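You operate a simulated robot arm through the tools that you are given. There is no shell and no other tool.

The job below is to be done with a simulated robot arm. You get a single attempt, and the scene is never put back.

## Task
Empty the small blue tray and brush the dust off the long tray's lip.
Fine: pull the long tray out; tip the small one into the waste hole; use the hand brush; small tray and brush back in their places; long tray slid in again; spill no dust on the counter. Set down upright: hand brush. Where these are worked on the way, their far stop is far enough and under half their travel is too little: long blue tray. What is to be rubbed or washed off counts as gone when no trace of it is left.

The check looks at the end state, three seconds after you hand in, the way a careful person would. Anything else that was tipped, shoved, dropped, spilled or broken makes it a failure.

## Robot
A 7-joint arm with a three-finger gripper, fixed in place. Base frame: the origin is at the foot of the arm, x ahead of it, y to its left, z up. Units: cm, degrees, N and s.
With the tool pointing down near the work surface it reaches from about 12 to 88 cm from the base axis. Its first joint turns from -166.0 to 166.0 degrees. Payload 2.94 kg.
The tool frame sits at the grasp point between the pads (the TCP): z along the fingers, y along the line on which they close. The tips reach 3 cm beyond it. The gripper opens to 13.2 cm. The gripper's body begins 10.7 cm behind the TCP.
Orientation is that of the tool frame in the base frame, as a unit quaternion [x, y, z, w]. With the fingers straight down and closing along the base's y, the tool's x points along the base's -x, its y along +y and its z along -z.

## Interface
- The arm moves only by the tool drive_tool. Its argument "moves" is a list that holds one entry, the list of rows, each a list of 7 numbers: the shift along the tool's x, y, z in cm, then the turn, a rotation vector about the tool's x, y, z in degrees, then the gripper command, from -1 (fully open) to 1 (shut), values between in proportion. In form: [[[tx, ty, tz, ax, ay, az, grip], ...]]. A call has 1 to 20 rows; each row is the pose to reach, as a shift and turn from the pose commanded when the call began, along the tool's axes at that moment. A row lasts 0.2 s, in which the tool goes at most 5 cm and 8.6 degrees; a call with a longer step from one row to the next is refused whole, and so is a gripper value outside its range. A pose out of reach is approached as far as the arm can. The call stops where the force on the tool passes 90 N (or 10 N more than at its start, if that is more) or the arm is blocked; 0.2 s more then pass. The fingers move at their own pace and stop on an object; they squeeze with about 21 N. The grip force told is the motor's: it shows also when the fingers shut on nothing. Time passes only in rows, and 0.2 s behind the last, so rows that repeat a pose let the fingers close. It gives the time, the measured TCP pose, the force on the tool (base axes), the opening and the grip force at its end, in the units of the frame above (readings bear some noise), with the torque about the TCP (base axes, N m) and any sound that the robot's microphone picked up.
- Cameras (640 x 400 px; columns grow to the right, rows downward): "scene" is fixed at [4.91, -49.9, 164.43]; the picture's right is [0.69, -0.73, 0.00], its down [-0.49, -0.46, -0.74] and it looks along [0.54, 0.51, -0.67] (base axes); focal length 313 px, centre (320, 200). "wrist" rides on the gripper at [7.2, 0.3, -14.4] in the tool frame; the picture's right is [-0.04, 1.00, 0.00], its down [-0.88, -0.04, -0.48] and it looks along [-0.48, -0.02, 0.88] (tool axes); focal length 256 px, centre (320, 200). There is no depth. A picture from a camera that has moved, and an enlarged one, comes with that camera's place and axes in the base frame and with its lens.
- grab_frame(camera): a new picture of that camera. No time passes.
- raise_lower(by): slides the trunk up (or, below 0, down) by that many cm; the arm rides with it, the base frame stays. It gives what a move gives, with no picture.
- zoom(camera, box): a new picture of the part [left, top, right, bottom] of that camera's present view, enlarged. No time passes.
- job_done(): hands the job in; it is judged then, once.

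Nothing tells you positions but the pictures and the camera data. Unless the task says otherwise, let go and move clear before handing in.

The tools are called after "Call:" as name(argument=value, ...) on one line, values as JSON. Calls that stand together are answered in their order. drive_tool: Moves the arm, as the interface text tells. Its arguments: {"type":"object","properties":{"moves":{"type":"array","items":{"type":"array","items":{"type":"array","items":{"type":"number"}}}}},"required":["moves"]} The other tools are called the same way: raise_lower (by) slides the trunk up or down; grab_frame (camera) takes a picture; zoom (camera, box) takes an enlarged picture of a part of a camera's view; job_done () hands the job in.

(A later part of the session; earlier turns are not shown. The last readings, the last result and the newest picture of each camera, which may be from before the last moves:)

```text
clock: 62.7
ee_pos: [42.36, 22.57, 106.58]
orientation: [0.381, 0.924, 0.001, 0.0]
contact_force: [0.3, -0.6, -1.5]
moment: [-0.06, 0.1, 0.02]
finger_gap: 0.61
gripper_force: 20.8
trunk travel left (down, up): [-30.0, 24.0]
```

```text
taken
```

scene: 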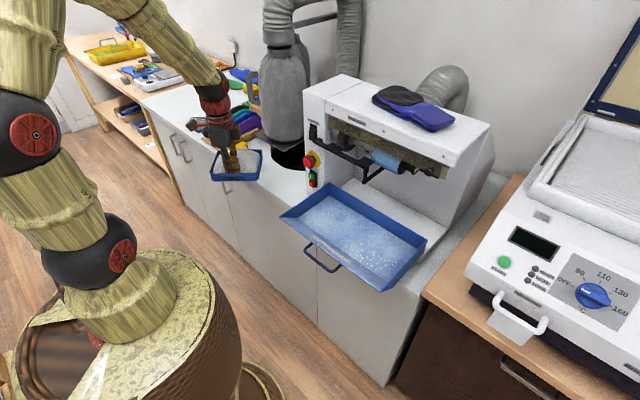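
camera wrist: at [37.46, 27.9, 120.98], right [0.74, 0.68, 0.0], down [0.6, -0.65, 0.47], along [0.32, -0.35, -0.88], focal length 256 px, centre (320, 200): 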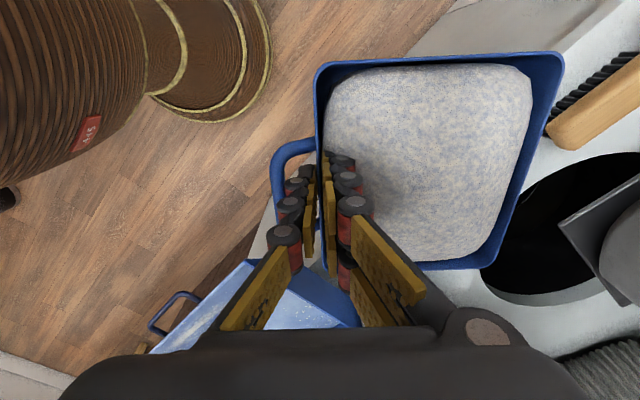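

The tray is still level. I'll move it forward over the counter toward the hole in two stages, checking clearances.

Call:
drive_tool(moves=[[[-1.4, 1.4, 0, 0, 0, 0, 1], [-3.9, 3.9, 0, 0, 0, 0, 1], [-6.4, 6.4, 0, 0, 0, 0, 1], [-8.9, 8.8, 0, 0, 0, 0, 1], [-11.4, 11.3, 0, 0, 0, 0, 1], [-13.9, 13.8, 0, 0, 0, 0, 1], [-16.4, 16.2, 0, 0, 0, 0, 1], [-18.9, 18.7, 0, 0, 0, 0, 1], [-20.9, 20.7, 0, 0, 0, 0, 1], [-21.7, 21.5, 0, 0, 0, 0, 1], [-21.7, 21.5, 0, 0, 0, 0, 1]]])

Call:
grab_frame(camera="wrist")

Call:
zoom(camera="scene", box=[190, 60, 350, 200])

```text
clock: 65.1
ee_pos: [72.72, 22.32, 106.65]
orientation: [0.382, 0.924, 0.0, -0.001]
contact_force: [0.2, -0.6, -1.9]
moment: [-0.06, 0.09, -0.01]
finger_gap: 0.6
gripper_force: 20.6
trunk travel left (down, up): [-30.0, 24.0]
```

```text
taken
camera wrist: at [68.0, 27.84, 120.93], right [0.74, 0.68, 0.0], down [0.6, -0.65, 0.47], along [0.32, -0.35, -0.88], focal length 256 px, centre (320, 200)
```

wrist: 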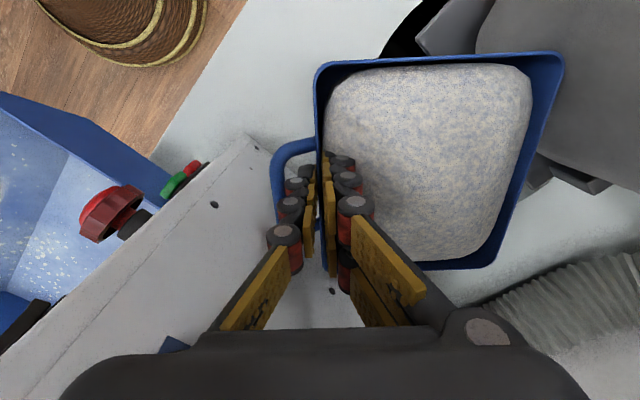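

```text
2.86 times, centred on (270, 130) of scene
camera zoom: at [4.91, -49.9, 164.43], right [0.69, -0.73, 0.0], down [-0.49, -0.46, -0.74], along [0.54, 0.51, -0.67], focal length 895 px, centre (463, 400)
```

zoom: 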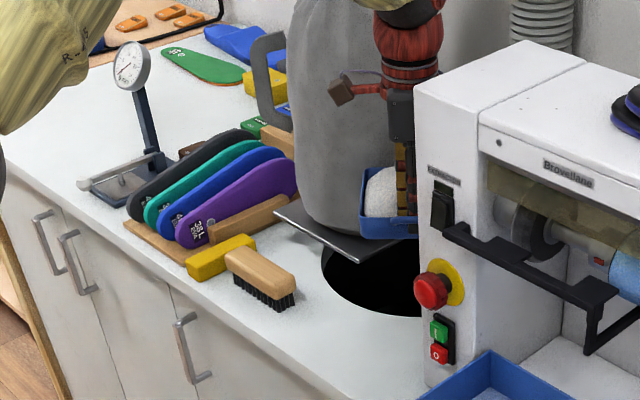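

The filter column is closer than I thought, with its nearest face at y≈36, so a 45° yaw would be tight. I'll back up slightly, straighten the tray to point forward at y≈24.3, and then move in and tip it toward its front-left corner.

Call:
drive_tool(moves=[[[1.5, -1.5, 0, 0, 0, 3, 1], [3.2, -3.0, 0, 0, 0, 9, 1], [4.3, -3.9, 0, 0, 0, 16, 1], [5.0, -3.6, 0, 0, 0, 23.5, 1], [5.4, -3.2, 0, 0, 0, 31, 1], [5.67, -2.81, 0, 0, 0, 38.5, 1], [5.67, -2.81, 0, 0, 0, 45, 1], [5.67, -2.81, 0, 0, 0, 45, 1]]])

Call:
grab_frame(camera="wrist")

```text
clock: 66.9
ee_pos: [66.77, 24.42, 106.5]
orientation: [0.708, 0.707, 0.001, -0.001]
contact_force: [0.4, 0.2, -3.0]
moment: [0.05, 0.13, 0.01]
finger_gap: 0.6
gripper_force: 20.7
trunk travel left (down, up): [-30.0, 24.0]
```

```text
taken
camera wrist: at [67.14, 31.71, 120.91], right [1.0, -0.04, 0.0], down [-0.04, -0.88, 0.47], along [-0.02, -0.47, -0.88], focal length 256 px, centre (320, 200)
```

wrist: 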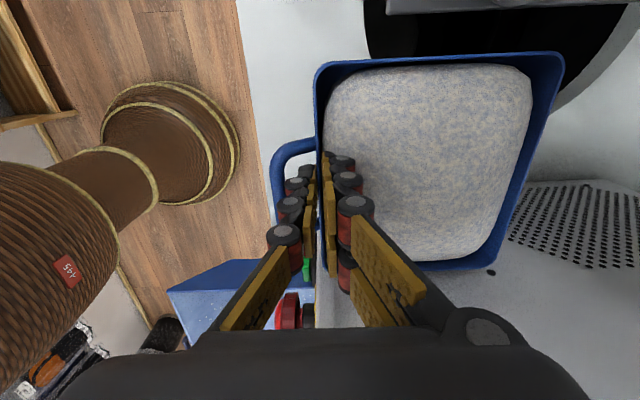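

Clearances look good on both sides. Moving forward over the hole now.

Call:
drive_tool(moves=[[[0, 1.5, 0.3, 0, 0, 0, 1], [0, 4, 0.8, 0, 0, 0, 1], [0, 6.5, 1.3, 0, 0, 0, 1], [0, 9, 1.8, 0, 0, 0, 1], [0, 11.5, 2.2, 0, 0, 0, 1], [0, 13.3, 2.5, 0, 0, 0, 1], [0, 13.3, 2.5, 0, 0, 0, 1]]])

Call:
grab_frame(camera="wrist")

Call:
zoom(camera="scene", box=[230, 60, 350, 180])

```text
clock: 68.5
ee_pos: [80.08, 24.43, 104.11]
orientation: [0.706, 0.708, 0.001, 0.0]
contact_force: [0.1, 0.4, -2.1]
moment: [-0.01, 0.14, 0.01]
finger_gap: 0.59
gripper_force: 21.2
trunk travel left (down, up): [-30.0, 24.0]
```

```text
taken
camera wrist: at [80.49, 31.71, 118.46], right [1.0, -0.04, 0.0], down [-0.04, -0.88, 0.47], along [-0.02, -0.47, -0.88], focal length 256 px, centre (320, 200)
```

wrist: 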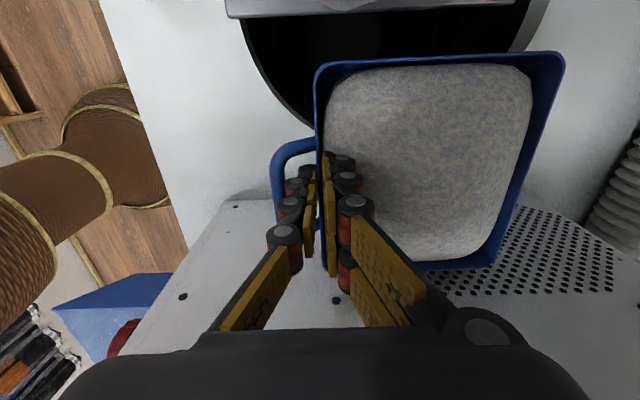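

```text
3.33 times, centred on (290, 120) of scene
camera zoom: at [4.91, -49.9, 164.43], right [0.69, -0.73, 0.0], down [-0.49, -0.46, -0.74], along [0.54, 0.51, -0.67], focal length 1044 px, centre (420, 467)
```

zoom: 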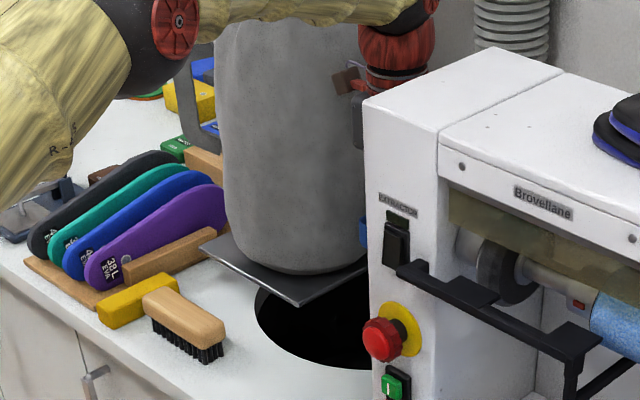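

The tray hangs over the open part of the hole. I'll tip it toward its front-left corner, which stays over the hole, in stages, starting with 60°.

Call:
drive_tool(moves=[[[0.5, 0, 0, -4.2, -4.2, 0, 1], [1, 0, 0, -9.2, -9.2, 0, 1], [1, 0, 0, -14.5, -14.5, 0, 1], [1, 0, 0, -20, -20, 0, 1], [1, 0, 0, -25.5, -25.5, 0, 1], [1, 0, 0, -31.1, -31.1, 0, 1], [1, 0, 0, -36.8, -36.8, 0, 1], [1, 0, 0, -42.4, -42.4, 0, 1], [1, 0, 0, -42.4, -42.4, 0, 1]]])

Call:
grab_frame(camera="wrist")

Call:
zoom(camera="scene", box=[200, 50, 360, 190])

```text
clock: 70.5
ee_pos: [80.13, 25.47, 104.15]
orientation: [0.612, 0.613, 0.001, 0.5]
contact_force: [0.1, 0.2, -1.8]
moment: [0.02, 0.09, 0.0]
finger_gap: 0.61
gripper_force: 21.1
trunk travel left (down, up): [-30.0, 24.0]
```

```text
taken
camera wrist: at [73.4, 39.84, 107.01], right [0.74, 0.22, 0.64], down [-0.54, -0.38, 0.75], along [0.41, -0.9, -0.16], focal length 256 px, centre (320, 200)
```

wrist: 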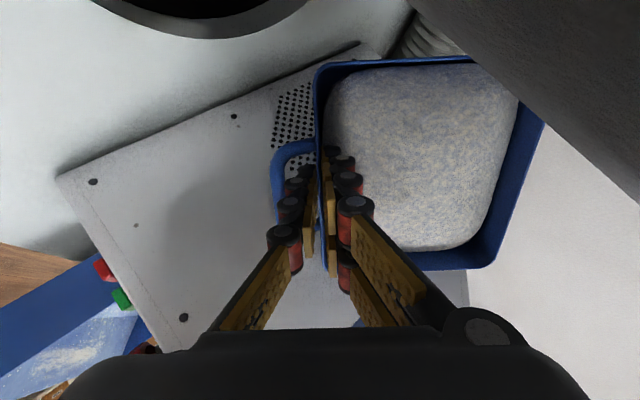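

```text
2.86 times, centred on (280, 120) of scene
camera zoom: at [4.91, -49.9, 164.43], right [0.69, -0.73, 0.0], down [-0.49, -0.46, -0.74], along [0.54, 0.51, -0.67], focal length 895 px, centre (434, 429)
```

zoom: 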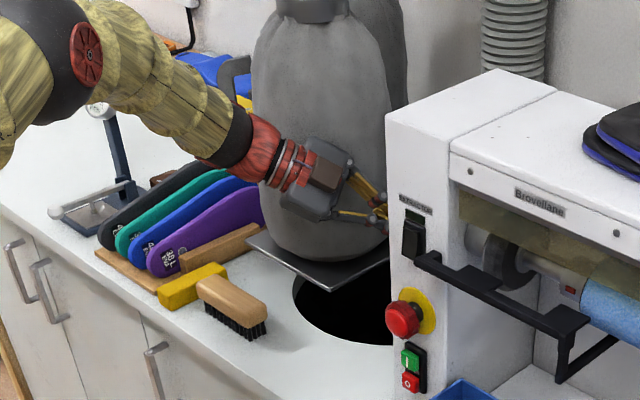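

Still held firmly, with the dust still in the tray at 60°. I'll continue to about 114° while raising the TCP so the wrist stays clear of the counter.

Call:
drive_tool(moves=[[[-0.3, 0.3, -0.25, -5.66, -5.66, 0, 1], [-0.9, 0.9, -0.75, -11.3, -11.3, 0, 1], [-1.8, 1.8, -1.5, -17, -17, 0, 1], [-2.75, 2.75, -2.25, -22.6, -22.6, 0, 1], [-3.7, 3.7, -3, -28.3, -28.3, 0, 1], [-4.6, 4.6, -3.75, -33.9, -33.9, 0, 1], [-5.2, 5.2, -4.25, -38.2, -38.2, 0, 1], [-5.2, 5.2, -4.25, -38.2, -38.2, 0, 1], [-5.2, 5.2, -4.25, -38.2, -38.2, 0, 1]]])

Call:
grab_frame(camera="wrist")

Call:
zoom(camera="scene", box=[200, 50, 360, 190])

```text
clock: 72.5
ee_pos: [80.11, 25.54, 112.53]
orientation: [0.385, 0.385, 0.001, 0.838]
contact_force: [0.0, -1.4, -2.1]
moment: [-0.04, 0.08, 0.0]
finger_gap: 0.61
gripper_force: 21.1
trunk travel left (down, up): [-30.0, 24.0]
```

```text
taken
camera wrist: at [76.06, 37.18, 102.23], right [0.27, 0.69, 0.67], down [-0.94, 0.02, 0.35], along [0.23, -0.72, 0.65], focal length 256 px, centre (320, 200)
```

wrist: 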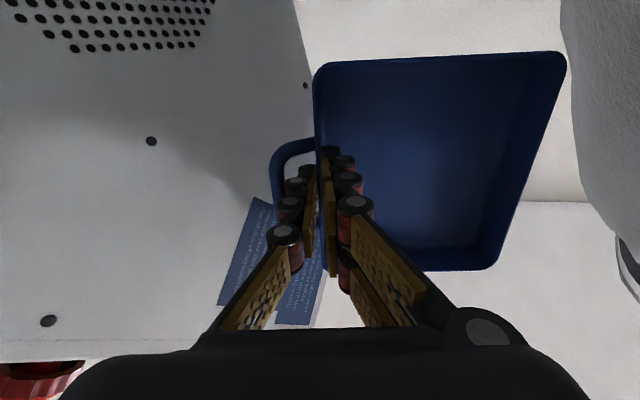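

```text
2.86 times, centred on (280, 120) of scene
camera zoom: at [4.91, -49.9, 164.43], right [0.69, -0.73, 0.0], down [-0.49, -0.46, -0.74], along [0.54, 0.51, -0.67], focal length 895 px, centre (434, 429)
```

zoom: 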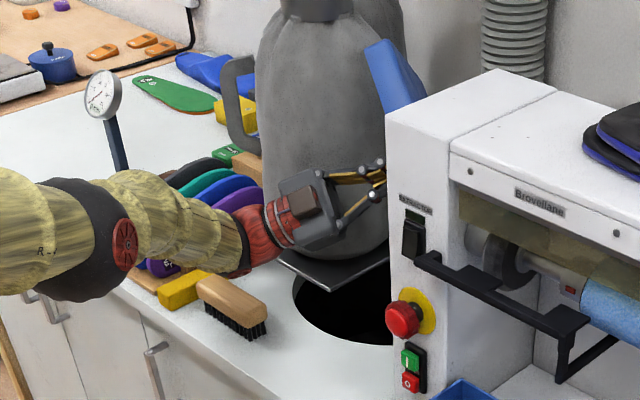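

The tray is empty and the counter looks clean. I'll check for spills and then rotate the tray back to level.

Call:
zoom(camera="scene", box=[230, 120, 320, 200])

Call:
drive_tool(moves=[[[0, 0, 0, 5.37, 5.37, 0, 1], [0, 0, 0, 10.75, 10.75, 0, 1], [0, 0, 0, 16.1, 16.1, 0, 1], [0, 0, 0, 21.5, 21.5, 0, 1], [0, 0, 0, 26.9, 26.9, 0, 1], [0, 0, 0, 32.2, 32.2, 0, 1], [0, 0, 0, 37.6, 37.6, 0, 1], [0, 0, 0, 43, 43, 0, 1], [0, 0, 0, 48.4, 48.4, 0, 1], [0, 0, 0, 53.7, 53.7, 0, 1], [0, 0, 0, 59.1, 59.1, 0, 1], [0, 0, 0, 64.5, 64.5, 0, 1], [0, 0, 0, 69.9, 69.9, 0, 1], [0, 0, 0, 75.2, 75.2, 0, 1], [0, 0, 0, 80.6, 80.6, 0, 1], [0, 0, 0, 80.6, 80.6, 0, 1]]])

Call:
grab_frame(camera="wrist")

Call:
grab_frame(camera="scene")

```text
5.00 times, centred on (275, 160) of scene
camera zoom: at [4.91, -49.9, 164.43], right [0.69, -0.73, 0.0], down [-0.49, -0.46, -0.74], along [0.54, 0.51, -0.67], focal length 1567 px, centre (545, 400)
```

zoom: 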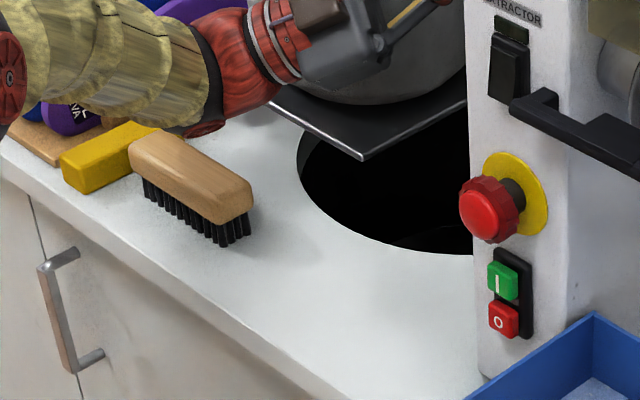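

```text
clock: 75.9
ee_pos: [80.08, 25.34, 112.56]
orientation: [0.707, 0.707, 0.001, -0.002]
contact_force: [0.2, 0.6, -1.9]
moment: [0.0, 0.1, 0.0]
finger_gap: 0.62
gripper_force: 21.1
trunk travel left (down, up): [-30.0, 24.0]
```

```text
taken
camera wrist: at [80.51, 32.73, 126.93], right [1.0, -0.04, 0.0], down [-0.04, -0.88, 0.47], along [-0.02, -0.47, -0.88], focal length 256 px, centre (320, 200)
```

wrist: 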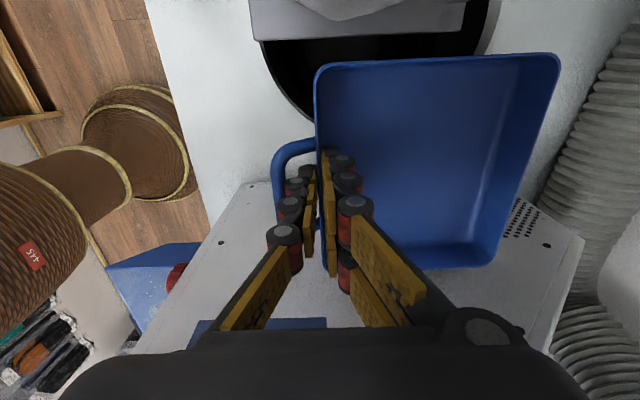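

```text
taken
```

scene: 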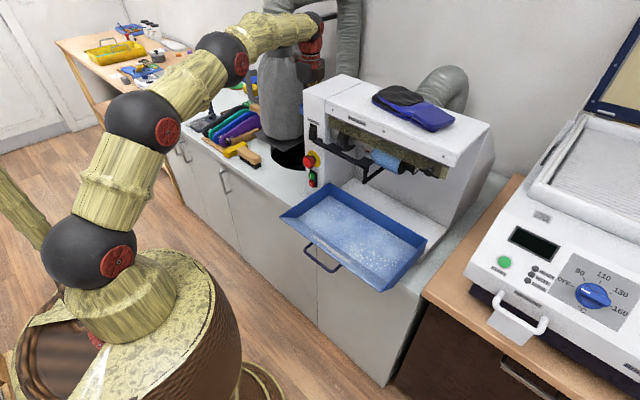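

The tray is level and empty, and nothing landed on the counter or plate. I'll carry it back in front of the long tray.

Call:
drive_tool(moves=[[[0, -3, 0, 0, 0, 0, 1], [0, -7.5, 0, 0, 0, 0, 1], [0, -12, 0, 0, 0, 0, 1], [0, -16.5, 0, 0, 0, 0, 1], [0, -21, 0, 0, 0, 0, 1], [0, -25.5, 0, 0, 0, 0, 1], [0, -30, 0, 0, 0, 0, 1], [0, -34.5, 0, 0, 0, 0, 1], [0, -38, 0, 0, 0, 0, 1], [-4.3, -38, 0.6, 0, 0, 0, 1], [-8.7, -38, 1.2, 0, 0, 0, 1], [-13.1, -38, 1.8, 0, 0, 0, 1], [-17.5, -38, 2.4, 0, 0, 0, 1], [-21.9, -38, 3, 0, 0, 0, 1], [-26.3, -38, 3.6, 0, 0, 0, 1], [-30.7, -38, 4.2, 0, 0, 0, 1], [-35.1, -38, 4.8, 0, 0, 0, 1], [-38.5, -38, 5.4, 0, 0, 0, 1], [-39.6, -38, 6, 0, 0, 0, 1], [-39.6, -38, 6, 0, 0, 0, 1]]])

Call:
grab_frame(camera="wrist")

```text
clock: 80.1
ee_pos: [42.23, -14.35, 106.48]
orientation: [0.706, 0.708, 0.0, -0.002]
contact_force: [-0.1, 1.0, -1.9]
moment: [-0.01, 0.14, -0.02]
finger_gap: 0.57
gripper_force: 21.2
trunk travel left (down, up): [-30.0, 24.0]
```

```text
taken
camera wrist: at [42.56, -7.02, 120.84], right [1.0, -0.04, 0.0], down [-0.04, -0.88, 0.47], along [-0.02, -0.47, -0.88], focal length 256 px, centre (320, 200)
```

wrist: 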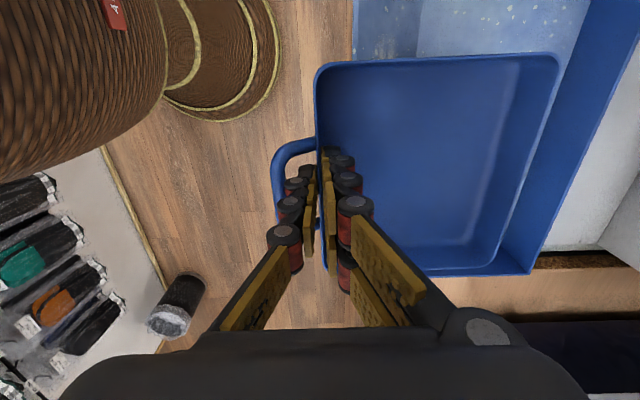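

Now I'll bring the tray forward under the machine and lower it to its original spot in the long tray.

Call:
drive_tool(moves=[[[0, 2, 2, 0, 0, 0, 1], [0, 4.5, 3.7, 0, 0, 0, 1], [0, 7.5, 4, 0, 0, 0, 1], [0, 10.5, 4, 0, 0, 0, 1], [0.05, 11.95, 4, 0, 0, 0, 1], [0.05, 11.95, 6, 0, 0, 0, 1], [0.05, 11.95, 8, 0, 0, 0, 1], [0.05, 11.95, 9.5, 0, 0, 0, 1], [0.05, 11.95, 10.4, 0, 0, 0, 1], [0.05, 11.95, 10.9, 0, 0, 0, 1], [0.05, 11.95, 10.9, 0, 0, 0, 1]]])

Call:
grab_frame(camera="wrist")

Call:
zoom(camera="scene", box=[310, 150, 430, 260])

```text
clock: 82.5
ee_pos: [54.13, -14.16, 95.56]
orientation: [0.706, 0.708, 0.0, -0.001]
contact_force: [0.3, 0.9, -1.6]
moment: [0.02, 0.12, 0.03]
finger_gap: 0.61
gripper_force: 21.3
trunk travel left (down, up): [-30.0, 24.0]
```

```text
taken
camera wrist: at [54.5, -6.89, 109.96], right [1.0, -0.04, 0.0], down [-0.04, -0.88, 0.47], along [-0.02, -0.47, -0.88], focal length 256 px, centre (320, 200)
```

wrist: 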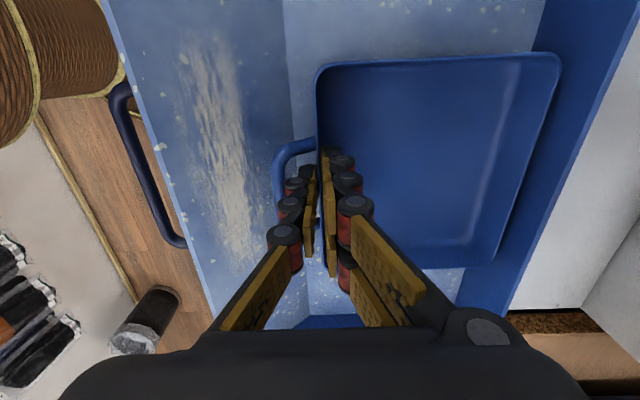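

```text
3.64 times, centred on (370, 205) of scene
camera zoom: at [4.91, -49.9, 164.43], right [0.69, -0.73, 0.0], down [-0.49, -0.46, -0.74], along [0.54, 0.51, -0.67], focal length 1140 px, centre (138, 182)
```

zoom: 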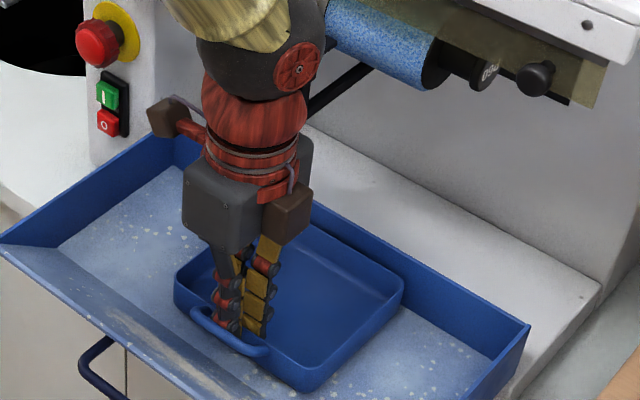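

The tray is about half a centimetre above its spot. I'll lower the last bit, release and withdraw straight up.

Call:
drive_tool(moves=[[[0, 0, 0.25, 0, 0, 0, 1], [0, 0, 0.5, 0, 0, 0, 1], [0, 0, 0.55, 0, 0, 0, 1], [0, 0, 0.55, 0, 0, 0, 1]]])

Call:
drive_tool(moves=[[[0, 0, 0, 0, 0, 0, 0.9], [0, 0, 0, 0, 0, 0, 0.82], [0, 0, 0, 0, 0, 0, 0.82], [0, 0, 0, 0, 0, 0, 0.82]]])

Call:
zoom(camera="wrist", box=[230, 80, 410, 240])

```text
clock: 83.5
ee_pos: [54.23, -14.24, 95.11]
orientation: [0.706, 0.708, 0.002, 0.0]
contact_force: [-0.3, -0.1, 7.3]
moment: [0.62, -0.01, 0.0]
finger_gap: 0.61
gripper_force: 20.9
trunk travel left (down, up): [-30.0, 24.0]
```

```text
clock: 84.5
ee_pos: [53.98, -14.16, 95.07]
orientation: [0.707, 0.708, 0.001, 0.0]
contact_force: [1.1, -0.2, 0.3]
moment: [0.0, 0.12, 0.01]
finger_gap: 1.08
gripper_force: 0.0
trunk travel left (down, up): [-30.0, 24.0]
```

```text
2.50 times, centred on (320, 160) of wrist
camera zoom: at [54.5, -6.88, 109.44], right [1.0, -0.04, 0.0], down [-0.04, -0.88, 0.47], along [-0.02, -0.47, -0.88], focal length 640 px, centre (320, 300)
```

zoom: 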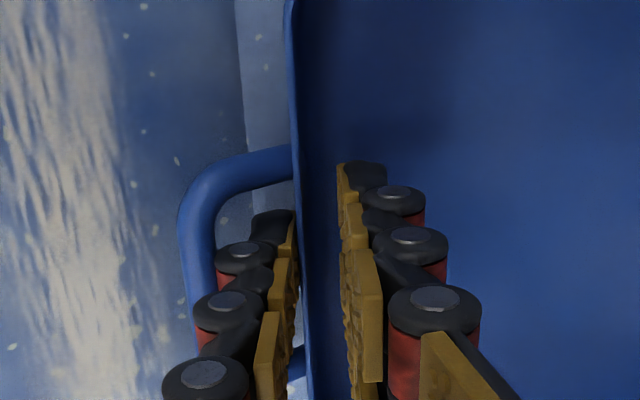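

Released. I'll shift slightly to free the single digit from the wall and withdraw straight up.

Call:
drive_tool(moves=[[[0, -0.2, -0.3, 0, 0, 0, 0.82], [0, -0.25, -1.5, 0, 0, 0, 0.82], [0, -0.25, -3.5, 0, 0, 0, 0.82], [0, -0.25, -6, 0, 0, 0, 0.7], [0, -2, -9, 0, 0, 0, 0.6], [0, -5, -11, 0, 0, 0, 0.6], [0, -5, -11, 0, 0, 0, 0.6]]])

Call:
grab_frame(camera="wrist")

Call:
zoom(camera="scene", box=[300, 150, 440, 260])

```text
clock: 86.1
ee_pos: [49.15, -14.1, 106.15]
orientation: [0.707, 0.708, 0.001, -0.001]
contact_force: [0.2, 0.0, -2.0]
moment: [0.03, 0.07, -0.02]
finger_gap: 2.68
gripper_force: 0.5
trunk travel left (down, up): [-30.0, 24.0]
```

```text
taken
camera wrist: at [49.57, -6.91, 120.46], right [1.0, -0.04, 0.0], down [-0.04, -0.88, 0.47], along [-0.02, -0.47, -0.88], focal length 256 px, centre (320, 200)
```

wrist: 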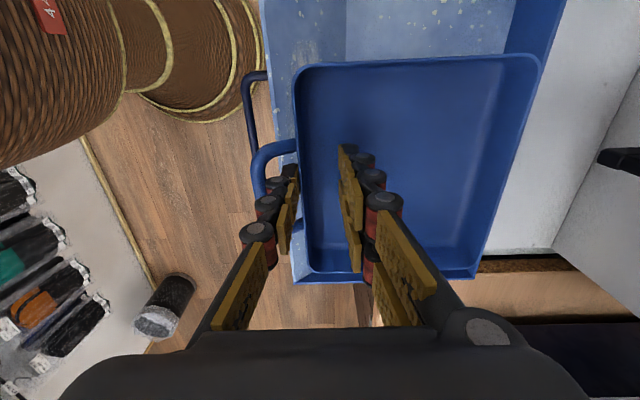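

```text
3.64 times, centred on (370, 205) of scene
camera zoom: at [4.91, -49.9, 164.43], right [0.69, -0.73, 0.0], down [-0.49, -0.46, -0.74], along [0.54, 0.51, -0.67], focal length 1140 px, centre (138, 182)
```

zoom: 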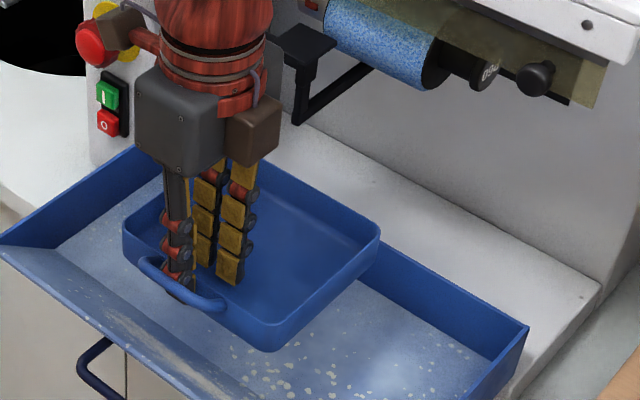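

The tray came up with the fingers because a knuckle on the single digit caught under the loop bar. The tray is empty and hanging steadily, so I'll retrace the path and set it down again before freeing the digit.

Call:
drive_tool(moves=[[[0, 1.5, 0.5, 0, 0, 0, 0.6], [0, 3.5, 1.5, 0, 0, 0, 0.6], [0, 4.9, 3, 0, 0, 0, 0.6], [0, 5.2, 5.5, 0, 0, 0, 0.6], [0, 5.2, 7.5, 0, 0, 0, 0.6], [0, 5.2, 9, 0, 0, 0, 0.6], [0, 5.2, 9.6, 0, 0, 0, 0.6], [0, 5.2, 9.6, 0, 0, 0, 0.6]]])

Call:
grab_frame(camera="wrist")

Call:
zoom(camera="scene", box=[300, 150, 440, 260])

```text
clock: 87.9
ee_pos: [54.29, -14.1, 96.5]
orientation: [0.706, 0.708, 0.001, 0.0]
contact_force: [-1.2, -0.5, -3.0]
moment: [0.05, 0.11, -0.01]
finger_gap: 2.68
gripper_force: 0.2
trunk travel left (down, up): [-30.0, 24.0]
```

```text
taken
camera wrist: at [54.75, -6.84, 110.84], right [1.0, -0.04, 0.0], down [-0.04, -0.88, 0.47], along [-0.02, -0.47, -0.88], focal length 256 px, centre (320, 200)
```

wrist: 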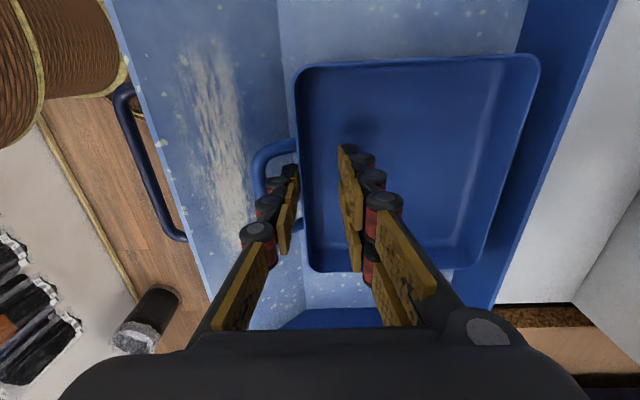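

```text
3.64 times, centred on (370, 205) of scene
camera zoom: at [4.91, -49.9, 164.43], right [0.69, -0.73, 0.0], down [-0.49, -0.46, -0.74], along [0.54, 0.51, -0.67], focal length 1140 px, centre (138, 182)
```

zoom: 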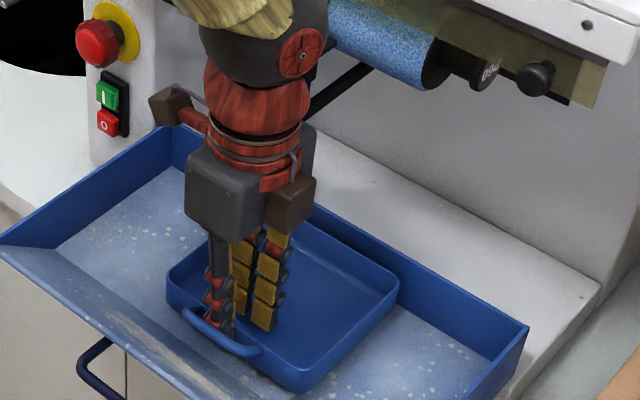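

Lowering the last centimetre until the tray rests on the floor.

Call:
drive_tool(moves=[[[0, 0, 0.5, 0, 0, 0, 0.6], [0, 0, 1.0, 0, 0, 0, 0.6], [0, 0, 1.4, 0, 0, 0, 0.6], [0, 0, 1.4, 0, 0, 0, 0.6]]])

Call:
zoom(camera="wrist", box=[220, 80, 400, 240])

```text
clock: 88.9
ee_pos: [54.29, -14.23, 95.23]
orientation: [0.706, 0.708, 0.001, -0.001]
contact_force: [0.4, -0.4, 1.9]
moment: [-0.01, 0.13, 0.05]
finger_gap: 2.57
gripper_force: 0.0
trunk travel left (down, up): [-30.0, 24.0]
```

```text
2.50 times, centred on (310, 160) of wrist
camera zoom: at [54.72, -6.85, 109.48], right [1.0, -0.04, 0.0], down [-0.04, -0.88, 0.47], along [-0.02, -0.47, -0.88], focal length 640 px, centre (345, 300)
```

zoom: 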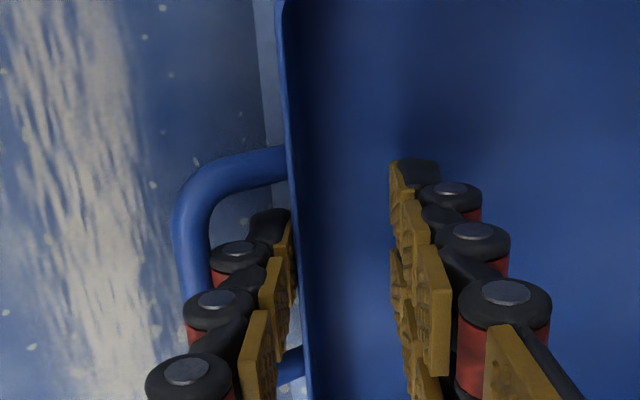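

The digit with its knuckle nearly fills the loop gap, so I need it centred with no side load. I'll narrow the fingers while holding the single digit still, then test a small raise.

Call:
drive_tool(moves=[[[0, -0.2, 0, 0, 0, 0, 0.66], [0, -0.45, 0, 0, 0, 0, 0.74], [0, -0.62, 0, 0, 0, 0, 0.82], [0, -0.62, 0, 0, 0, 0, 0.82], [0, -0.62, 0, 0, 0, 0, 0.82]]])

Call:
zoom(camera="wrist", box=[220, 80, 400, 240])

```text
clock: 90.1
ee_pos: [53.75, -14.23, 95.09]
orientation: [0.706, 0.708, 0.0, -0.001]
contact_force: [0.7, -0.1, -1.7]
moment: [0.01, 0.1, 0.02]
finger_gap: 1.2
gripper_force: 0.7
trunk travel left (down, up): [-30.0, 24.0]
```

```text
2.50 times, centred on (310, 160) of wrist
camera zoom: at [54.09, -6.9, 109.43], right [1.0, -0.04, 0.0], down [-0.04, -0.88, 0.47], along [-0.02, -0.47, -0.88], focal length 640 px, centre (345, 300)
```

zoom: 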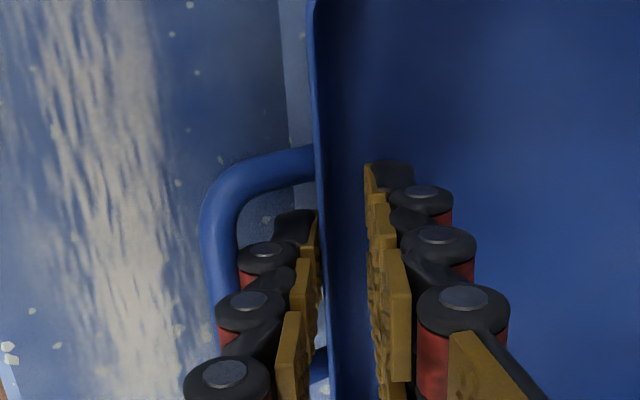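

Call:
drive_tool(moves=[[[0, 0, 0.3, 0, 0, 0, 0.82], [0, 0, 0.6, 0, 0, 0, 0.82], [0, 0, 0.6, 0, 0, 0, 0.82]]])

Call:
zoom(camera="scene", box=[310, 170, 420, 260])

Call:
zoom(camera="wrist", box=[260, 40, 560, 300])

```text
clock: 90.9
ee_pos: [53.7, -14.26, 94.41]
orientation: [0.707, 0.708, 0.001, 0.0]
contact_force: [0.6, -0.2, 3.1]
moment: [0.01, 0.13, 0.01]
finger_gap: 1.14
gripper_force: 0.1
trunk travel left (down, up): [-30.0, 24.0]
```

```text
4.44 times, centred on (365, 215) of scene
camera zoom: at [4.91, -49.9, 164.43], right [0.69, -0.73, 0.0], down [-0.49, -0.46, -0.74], along [0.54, 0.51, -0.67], focal length 1393 px, centre (120, 133)
```

zoom: 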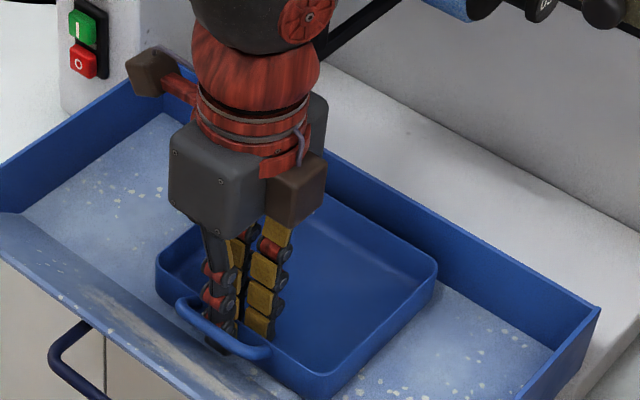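

```text
1.54 times, centred on (410, 170) of wrist
camera zoom: at [54.08, -6.89, 108.85], right [1.0, -0.04, 0.0], down [-0.04, -0.88, 0.47], along [-0.02, -0.47, -0.88], focal length 394 px, centre (182, 246)
```

zoom: 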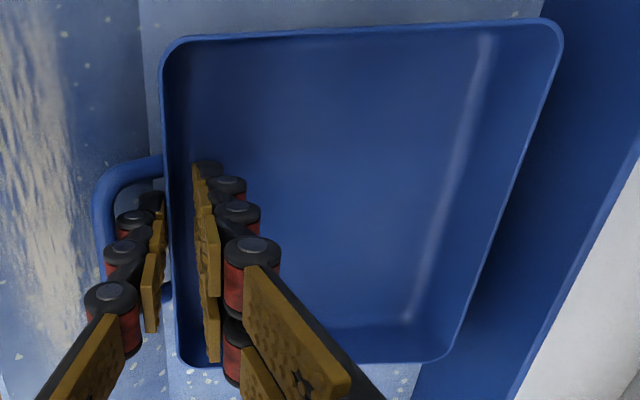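

The tray now sits about 0.9 cm too far toward me. I'll re-clamp its wall, lift slightly, shift it forward to its original spot, and this time open only to about 0.85 cm before withdrawing.

Call:
drive_tool(moves=[[[0, 0, -0.3, 0, 0, 0, 0.9], [0, 0, -0.5, 0, 0, 0, 1], [0, 0, -0.5, 0, 0, 0, 1], [0, 0, -0.5, 0, 0, 0, 1], [0, 0, -0.5, 0, 0, 0, 1]]])

Call:
zoom(camera="wrist", box=[260, 40, 560, 300])

```text
clock: 92.1
ee_pos: [53.7, -14.11, 94.98]
orientation: [0.706, 0.708, 0.001, -0.001]
contact_force: [-1.1, 0.3, 1.0]
moment: [0.04, 0.13, 0.03]
finger_gap: 0.6
gripper_force: 20.8
trunk travel left (down, up): [-30.0, 24.0]
```

```text
1.54 times, centred on (410, 170) of wrist
camera zoom: at [54.07, -6.88, 109.32], right [1.0, -0.04, 0.0], down [-0.04, -0.88, 0.47], along [-0.02, -0.47, -0.88], focal length 394 px, centre (182, 246)
```

zoom: 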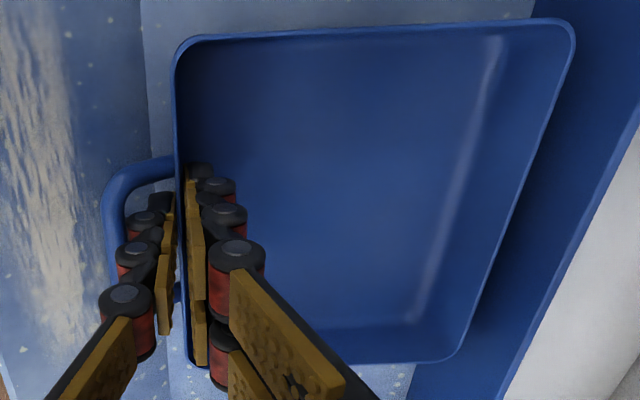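

Call:
drive_tool(moves=[[[0, 0, -0.5, 0, 0, 0, 1], [0, 0, -0.9, 0, 0, 0, 1], [0, 0.3, -0.9, 0, 0, 0, 1], [-0.05, 0.5, -0.9, 0, 0, 0, 1], [-0.1, 0.5, -0.5, 0, 0, 0, 1], [-0.1, 0.5, -0.1, 0, 0, 0, 1], [-0.1, 0.5, 0.05, 0, 0, 0, 1], [-0.1, 0.5, 0.05, 0, 0, 0, 1]]])

Call:
drive_tool(moves=[[[0, 0, 0, 0, 0, 0, 0.93], [0, 0, 0, 0, 0, 0, 0.875], [0, 0, 0, 0, 0, 0, 0.875], [0, 0, 0, 0, 0, 0, 0.875]]])

Call:
zoom(camera="wrist", box=[230, 80, 410, 240])

```text
clock: 93.9
ee_pos: [54.34, -14.4, 94.94]
orientation: [0.706, 0.708, 0.001, -0.001]
contact_force: [-0.4, 0.2, -2.2]
moment: [0.02, 0.12, -0.01]
finger_gap: 0.59
gripper_force: 20.8
trunk travel left (down, up): [-30.0, 24.0]
```

```text
clock: 94.9
ee_pos: [54.07, -14.26, 95.0]
orientation: [0.706, 0.708, 0.001, -0.001]
contact_force: [-0.5, -0.4, -1.9]
moment: [0.0, 0.08, 0.01]
finger_gap: 0.86
gripper_force: 0.1
trunk travel left (down, up): [-30.0, 24.0]
```

```text
2.50 times, centred on (320, 160) of wrist
camera zoom: at [54.61, -6.96, 109.25], right [1.0, -0.04, 0.0], down [-0.04, -0.88, 0.47], along [-0.02, -0.47, -0.88], focal length 640 px, centre (320, 300)
```

zoom: 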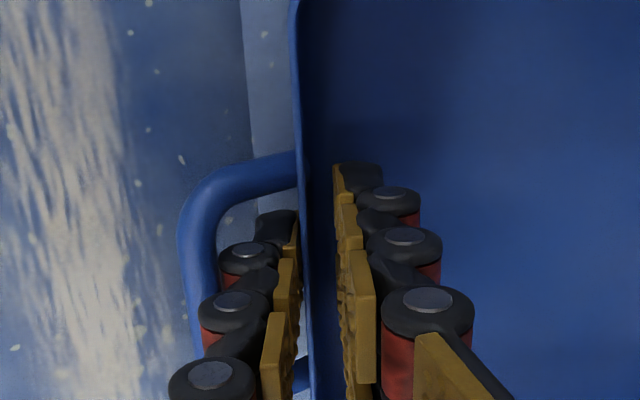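

The tool still carries the tray's weight, so the knuckle is touching the bar. I'll lower until the tray rests, nudge the digit flush to the wall, and try a small raise while watching the forces.

Call:
drive_tool(moves=[[[0, 0, 0.3, 0, 0, 0, 0.875], [0, 0, 0.6, 0, 0, 0, 0.875], [0, 0.1, 0.6, 0, 0, 0, 0.89], [0, 0.15, 0.6, 0, 0, 0, 0.89], [0, 0.15, 0.6, 0, 0, 0, 0.89]]])

Call:
drive_tool(moves=[[[0, 0, -0.3, 0, 0, 0, 0.89], [0, 0, -0.7, 0, 0, 0, 0.89], [0, 0, -1.1, 0, 0, 0, 0.89], [0, 0, -1.1, 0, 0, 0, 0.89]]])

Call:
zoom(camera="scene", box=[320, 180, 410, 250])

Call:
zoom(camera="wrist", box=[230, 80, 410, 240])

```text
clock: 96.1
ee_pos: [54.3, -14.2, 94.32]
orientation: [0.706, 0.708, 0.0, -0.001]
contact_force: [0.5, -1.0, 2.7]
moment: [-0.01, 0.14, 0.02]
finger_gap: 0.72
gripper_force: 0.1
trunk travel left (down, up): [-30.0, 24.0]
```

```text
clock: 97.1
ee_pos: [54.33, -14.28, 95.35]
orientation: [0.707, 0.707, 0.0, 0.0]
contact_force: [-0.5, 0.5, -2.8]
moment: [0.02, 0.11, -0.02]
finger_gap: 0.77
gripper_force: 0.6
trunk travel left (down, up): [-30.0, 24.0]
```

```text
5.71 times, centred on (365, 215) of scene
camera zoom: at [4.91, -49.9, 164.43], right [0.69, -0.73, 0.0], down [-0.49, -0.46, -0.74], along [0.54, 0.51, -0.67], focal length 1791 px, centre (63, 114)
```

zoom: 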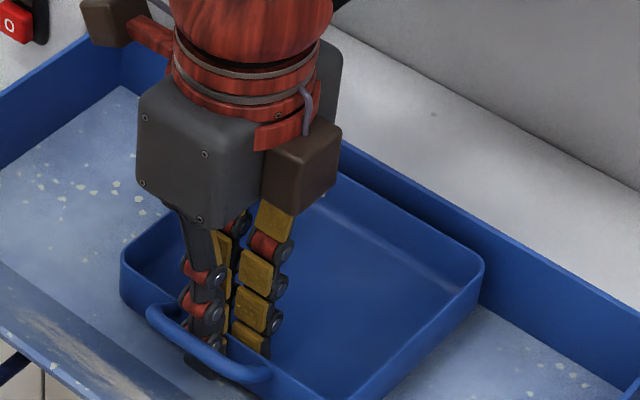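

```text
2.50 times, centred on (320, 160) of wrist
camera zoom: at [54.73, -6.96, 109.75], right [1.0, -0.04, 0.0], down [-0.04, -0.88, 0.47], along [-0.02, -0.47, -0.88], focal length 640 px, centre (320, 300)
```

zoom: 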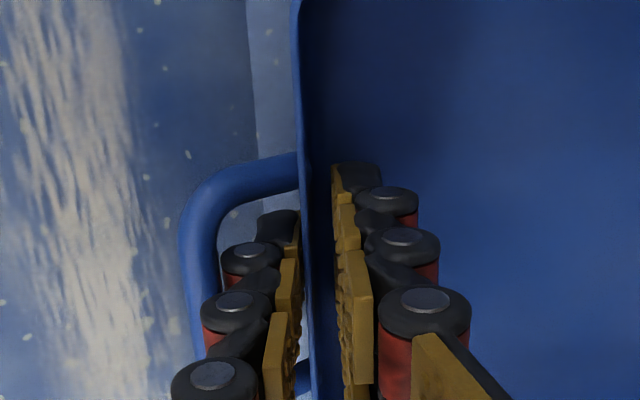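

The bar is trapped just above the knuckle by a tiny interference, and the tray is so light it just follows. I'll rest it on the floor and try a quick upward jerk, since the tray would only drop a couple of centimetres back into place.

Call:
drive_tool(moves=[[[0, 0, 0.4, 0, 0, 0, 0.89], [0, 0, 0.9, 0, 0, 0, 0.89], [0, 0, 0.9, 0, 0, 0, 0.86], [0, 0, 0.9, 0, 0, 0, 0.86], [0, 0, -3.9, 0, 0, 0, 0.86], [0, 0, -3.9, 0, 0, 0, 0.86]]])

Call:
zoom(camera="wrist", box=[230, 80, 410, 240])

Call:
zoom(camera="scene", box=[310, 170, 420, 260])

```text
clock: 98.5
ee_pos: [54.24, -14.28, 99.47]
orientation: [0.707, 0.708, 0.0, -0.002]
contact_force: [-0.3, -0.1, -1.7]
moment: [0.03, 0.12, 0.01]
finger_gap: 0.96
gripper_force: 0.1
trunk travel left (down, up): [-30.0, 24.0]
```

```text
2.50 times, centred on (320, 160) of wrist
camera zoom: at [54.66, -6.96, 113.71], right [1.0, -0.04, 0.0], down [-0.04, -0.88, 0.47], along [-0.02, -0.47, -0.88], focal length 640 px, centre (320, 300)
```

zoom: 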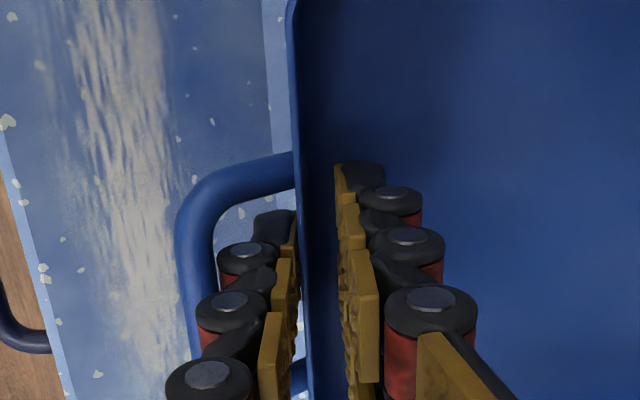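

```text
4.44 times, centred on (365, 215) of scene
camera zoom: at [4.91, -49.9, 164.43], right [0.69, -0.73, 0.0], down [-0.49, -0.46, -0.74], along [0.54, 0.51, -0.67], focal length 1393 px, centre (120, 133)
```

zoom: 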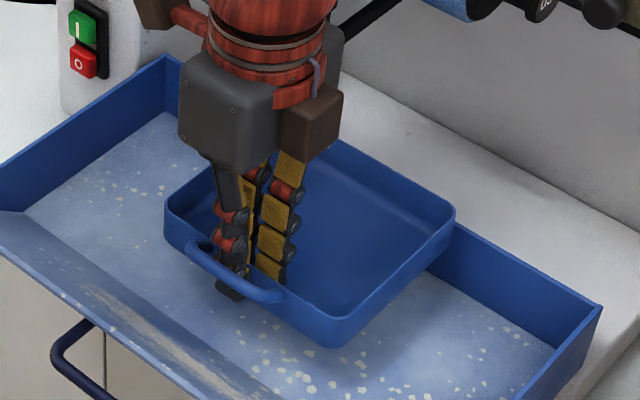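

The loop is a tight fit around the digit. At the knuckle there is a notch between the finger pads, so tilting the tool nose-down while the tray rests should free it. I'll shift the tray right for clearance from the machine bracket, set it down, tilt 15° about the bar, and try again.

Call:
drive_tool(moves=[[[-2.5, -0.4, 0, 0, 0, 0, 0.86], [-5, -0.8, 0, 0, 0, 0, 0.86], [-7.7, -0.8, 0, 0, 0, 0, 0.86], [-7.7, -0.8, 2, 0, 0, 0, 0.86], [-7.7, -0.8, 3.8, 0, 0, 0, 0.86], [-7.7, -0.8, 4.6, 0, 0, 0, 0.86], [-7.7, -0.8, 4.8, 0, 0, 0, 0.86], [-7.7, -0.8, 4.8, 0, 0, 0, 0.86]]])

Call:
drive_tool(moves=[[[0, 0.03, 0.15, 5, 0, 0, 0.86], [0, 0.07, 0.3, 10, 0, 0, 0.86], [0, 0.1, 0.4, 15, 0, 0, 0.86], [0, 0.1, 0.4, 15, 0, 0, 0.86]]])

Call:
grab_frame(camera="wrist")

Call:
grab_frame(camera="scene")

```text
clock: 100.3
ee_pos: [53.52, -22.07, 94.35]
orientation: [0.707, 0.708, 0.001, -0.001]
contact_force: [-0.3, -0.1, -1.3]
moment: [0.0, 0.11, 0.01]
finger_gap: 0.95
gripper_force: 0.5
trunk travel left (down, up): [-30.0, 24.0]
```

```text
clock: 101.3
ee_pos: [53.6, -21.98, 94.24]
orientation: [0.701, 0.701, -0.092, -0.093]
contact_force: [0.0, -2.1, 16.9]
moment: [-0.03, -0.14, 0.01]
finger_gap: 0.94
gripper_force: 0.2
trunk travel left (down, up): [-30.0, 24.0]
```

```text
taken
camera wrist: at [57.72, -14.64, 108.05], right [0.97, -0.04, -0.26], down [0.09, -0.88, 0.47], along [-0.25, -0.48, -0.84], focal length 256 px, centre (320, 200)
```

wrist: 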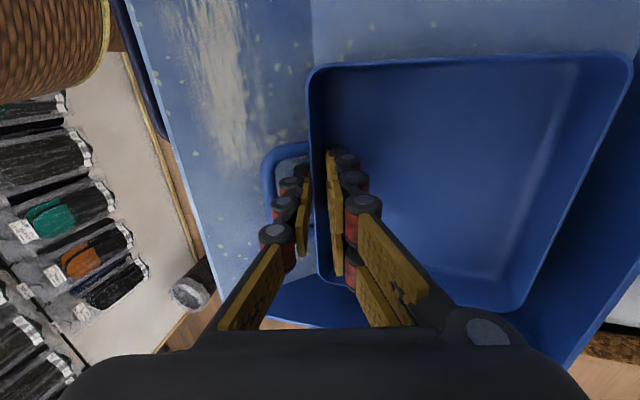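

```text
taken
```

scene: 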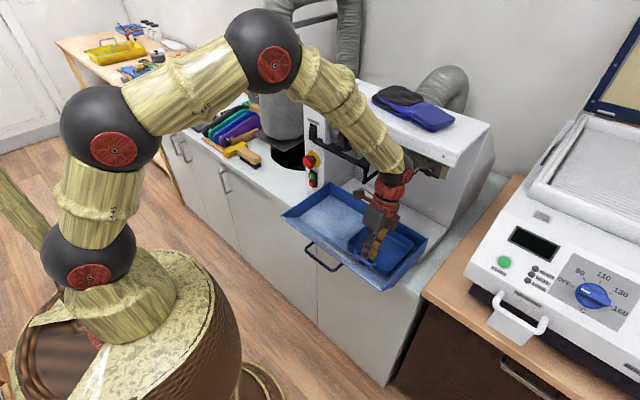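

Call:
zoom(camera="wrist", box=[230, 110, 390, 270])

```text
2.50 times, centred on (310, 190) of wrist
camera zoom: at [57.72, -14.64, 108.05], right [0.97, -0.04, -0.26], down [0.09, -0.88, 0.47], along [-0.25, -0.48, -0.84], focal length 640 px, centre (345, 225)
```

zoom: 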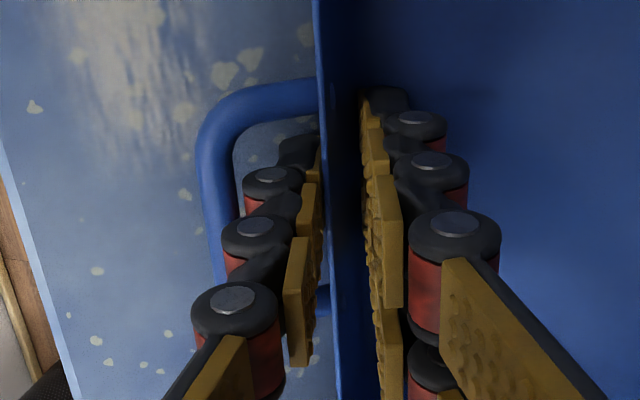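

Now a small raise with the tool tilted.

Call:
drive_tool(moves=[[[0, -0.1, -0.5, 0, 0, 0, 0.86], [0, -0.25, -1.0, 0, 0, 0, 0.86], [0, -0.4, -1.5, 0, 0, 0, 0.86], [0, -0.55, -2.1, 0, 0, 0, 0.86], [0, -0.55, -2.1, 0, 0, 0, 0.86]]])

Call:
zoom(camera="wrist", box=[230, 90, 390, 250])

Call:
zoom(camera="scene", box=[330, 180, 440, 280])

```text
clock: 102.5
ee_pos: [53.66, -22.11, 96.42]
orientation: [0.7, 0.702, -0.092, -0.093]
contact_force: [0.5, 0.3, 0.0]
moment: [-0.02, -0.03, 0.01]
finger_gap: 0.93
gripper_force: 0.1
trunk travel left (down, up): [-30.0, 24.0]
```

```text
2.50 times, centred on (310, 170) of wrist
camera zoom: at [57.74, -14.69, 110.07], right [0.96, -0.04, -0.26], down [0.09, -0.88, 0.47], along [-0.25, -0.47, -0.84], focal length 640 px, centre (345, 275)
```

zoom: 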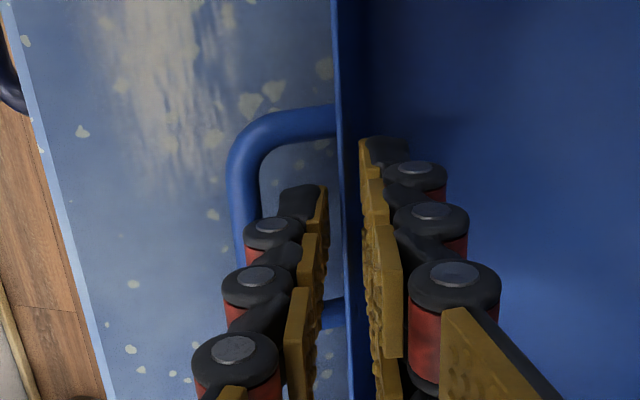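

```text
4.00 times, centred on (385, 230) of scene
camera zoom: at [4.91, -49.9, 164.43], right [0.69, -0.73, 0.0], down [-0.49, -0.46, -0.74], along [0.54, 0.51, -0.67], focal length 1253 px, centre (60, 80)
```

zoom: 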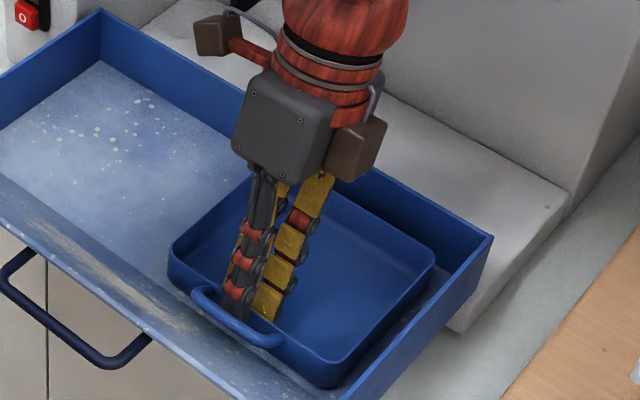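

Force is now zero and the tray stayed down, so the digit is free. Raising clear.

Call:
drive_tool(moves=[[[0, -0.3, -1.0, 0, 0, 0, 0.86], [0, -0.6, -2.2, 0, 0, 0, 0.86], [0, -1.0, -3.8, 0, 0, 0, 0.86], [0, -1.6, -6, 0, 0, 0, 0.86], [0, -2.6, -9.6, 0, 0, 0, 0.7], [0, -2.6, -9.6, 0, 0, 0, 0.7]]])

Call:
grab_frame(camera="wrist")

Call:
zoom(camera="scene", box=[300, 150, 460, 290])

```text
clock: 103.9
ee_pos: [53.72, -22.03, 106.41]
orientation: [0.7, 0.702, -0.093, -0.094]
contact_force: [0.1, 0.8, -0.1]
moment: [0.0, -0.02, 0.01]
finger_gap: 2.0
gripper_force: 0.1
trunk travel left (down, up): [-30.0, 24.0]
```

```text
taken
camera wrist: at [57.81, -14.64, 120.1], right [0.96, -0.04, -0.26], down [0.09, -0.88, 0.47], along [-0.25, -0.47, -0.84], focal length 256 px, centre (320, 200)
```

wrist: 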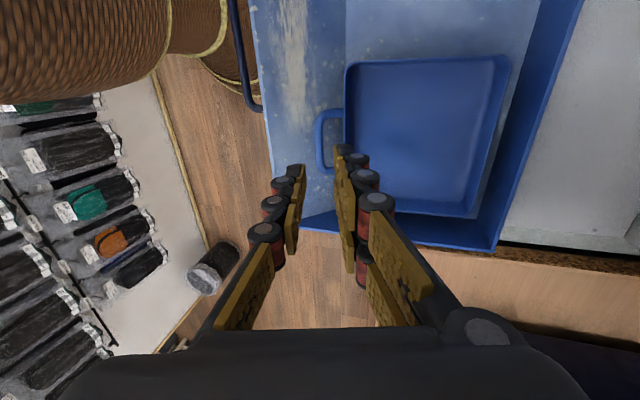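

```text
2.86 times, centred on (380, 220) of scene
camera zoom: at [4.91, -49.9, 164.43], right [0.69, -0.73, 0.0], down [-0.49, -0.46, -0.74], along [0.54, 0.51, -0.67], focal length 895 px, centre (149, 143)
```

zoom: 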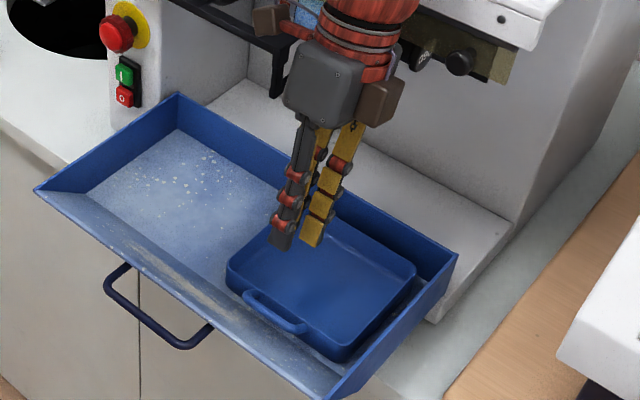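

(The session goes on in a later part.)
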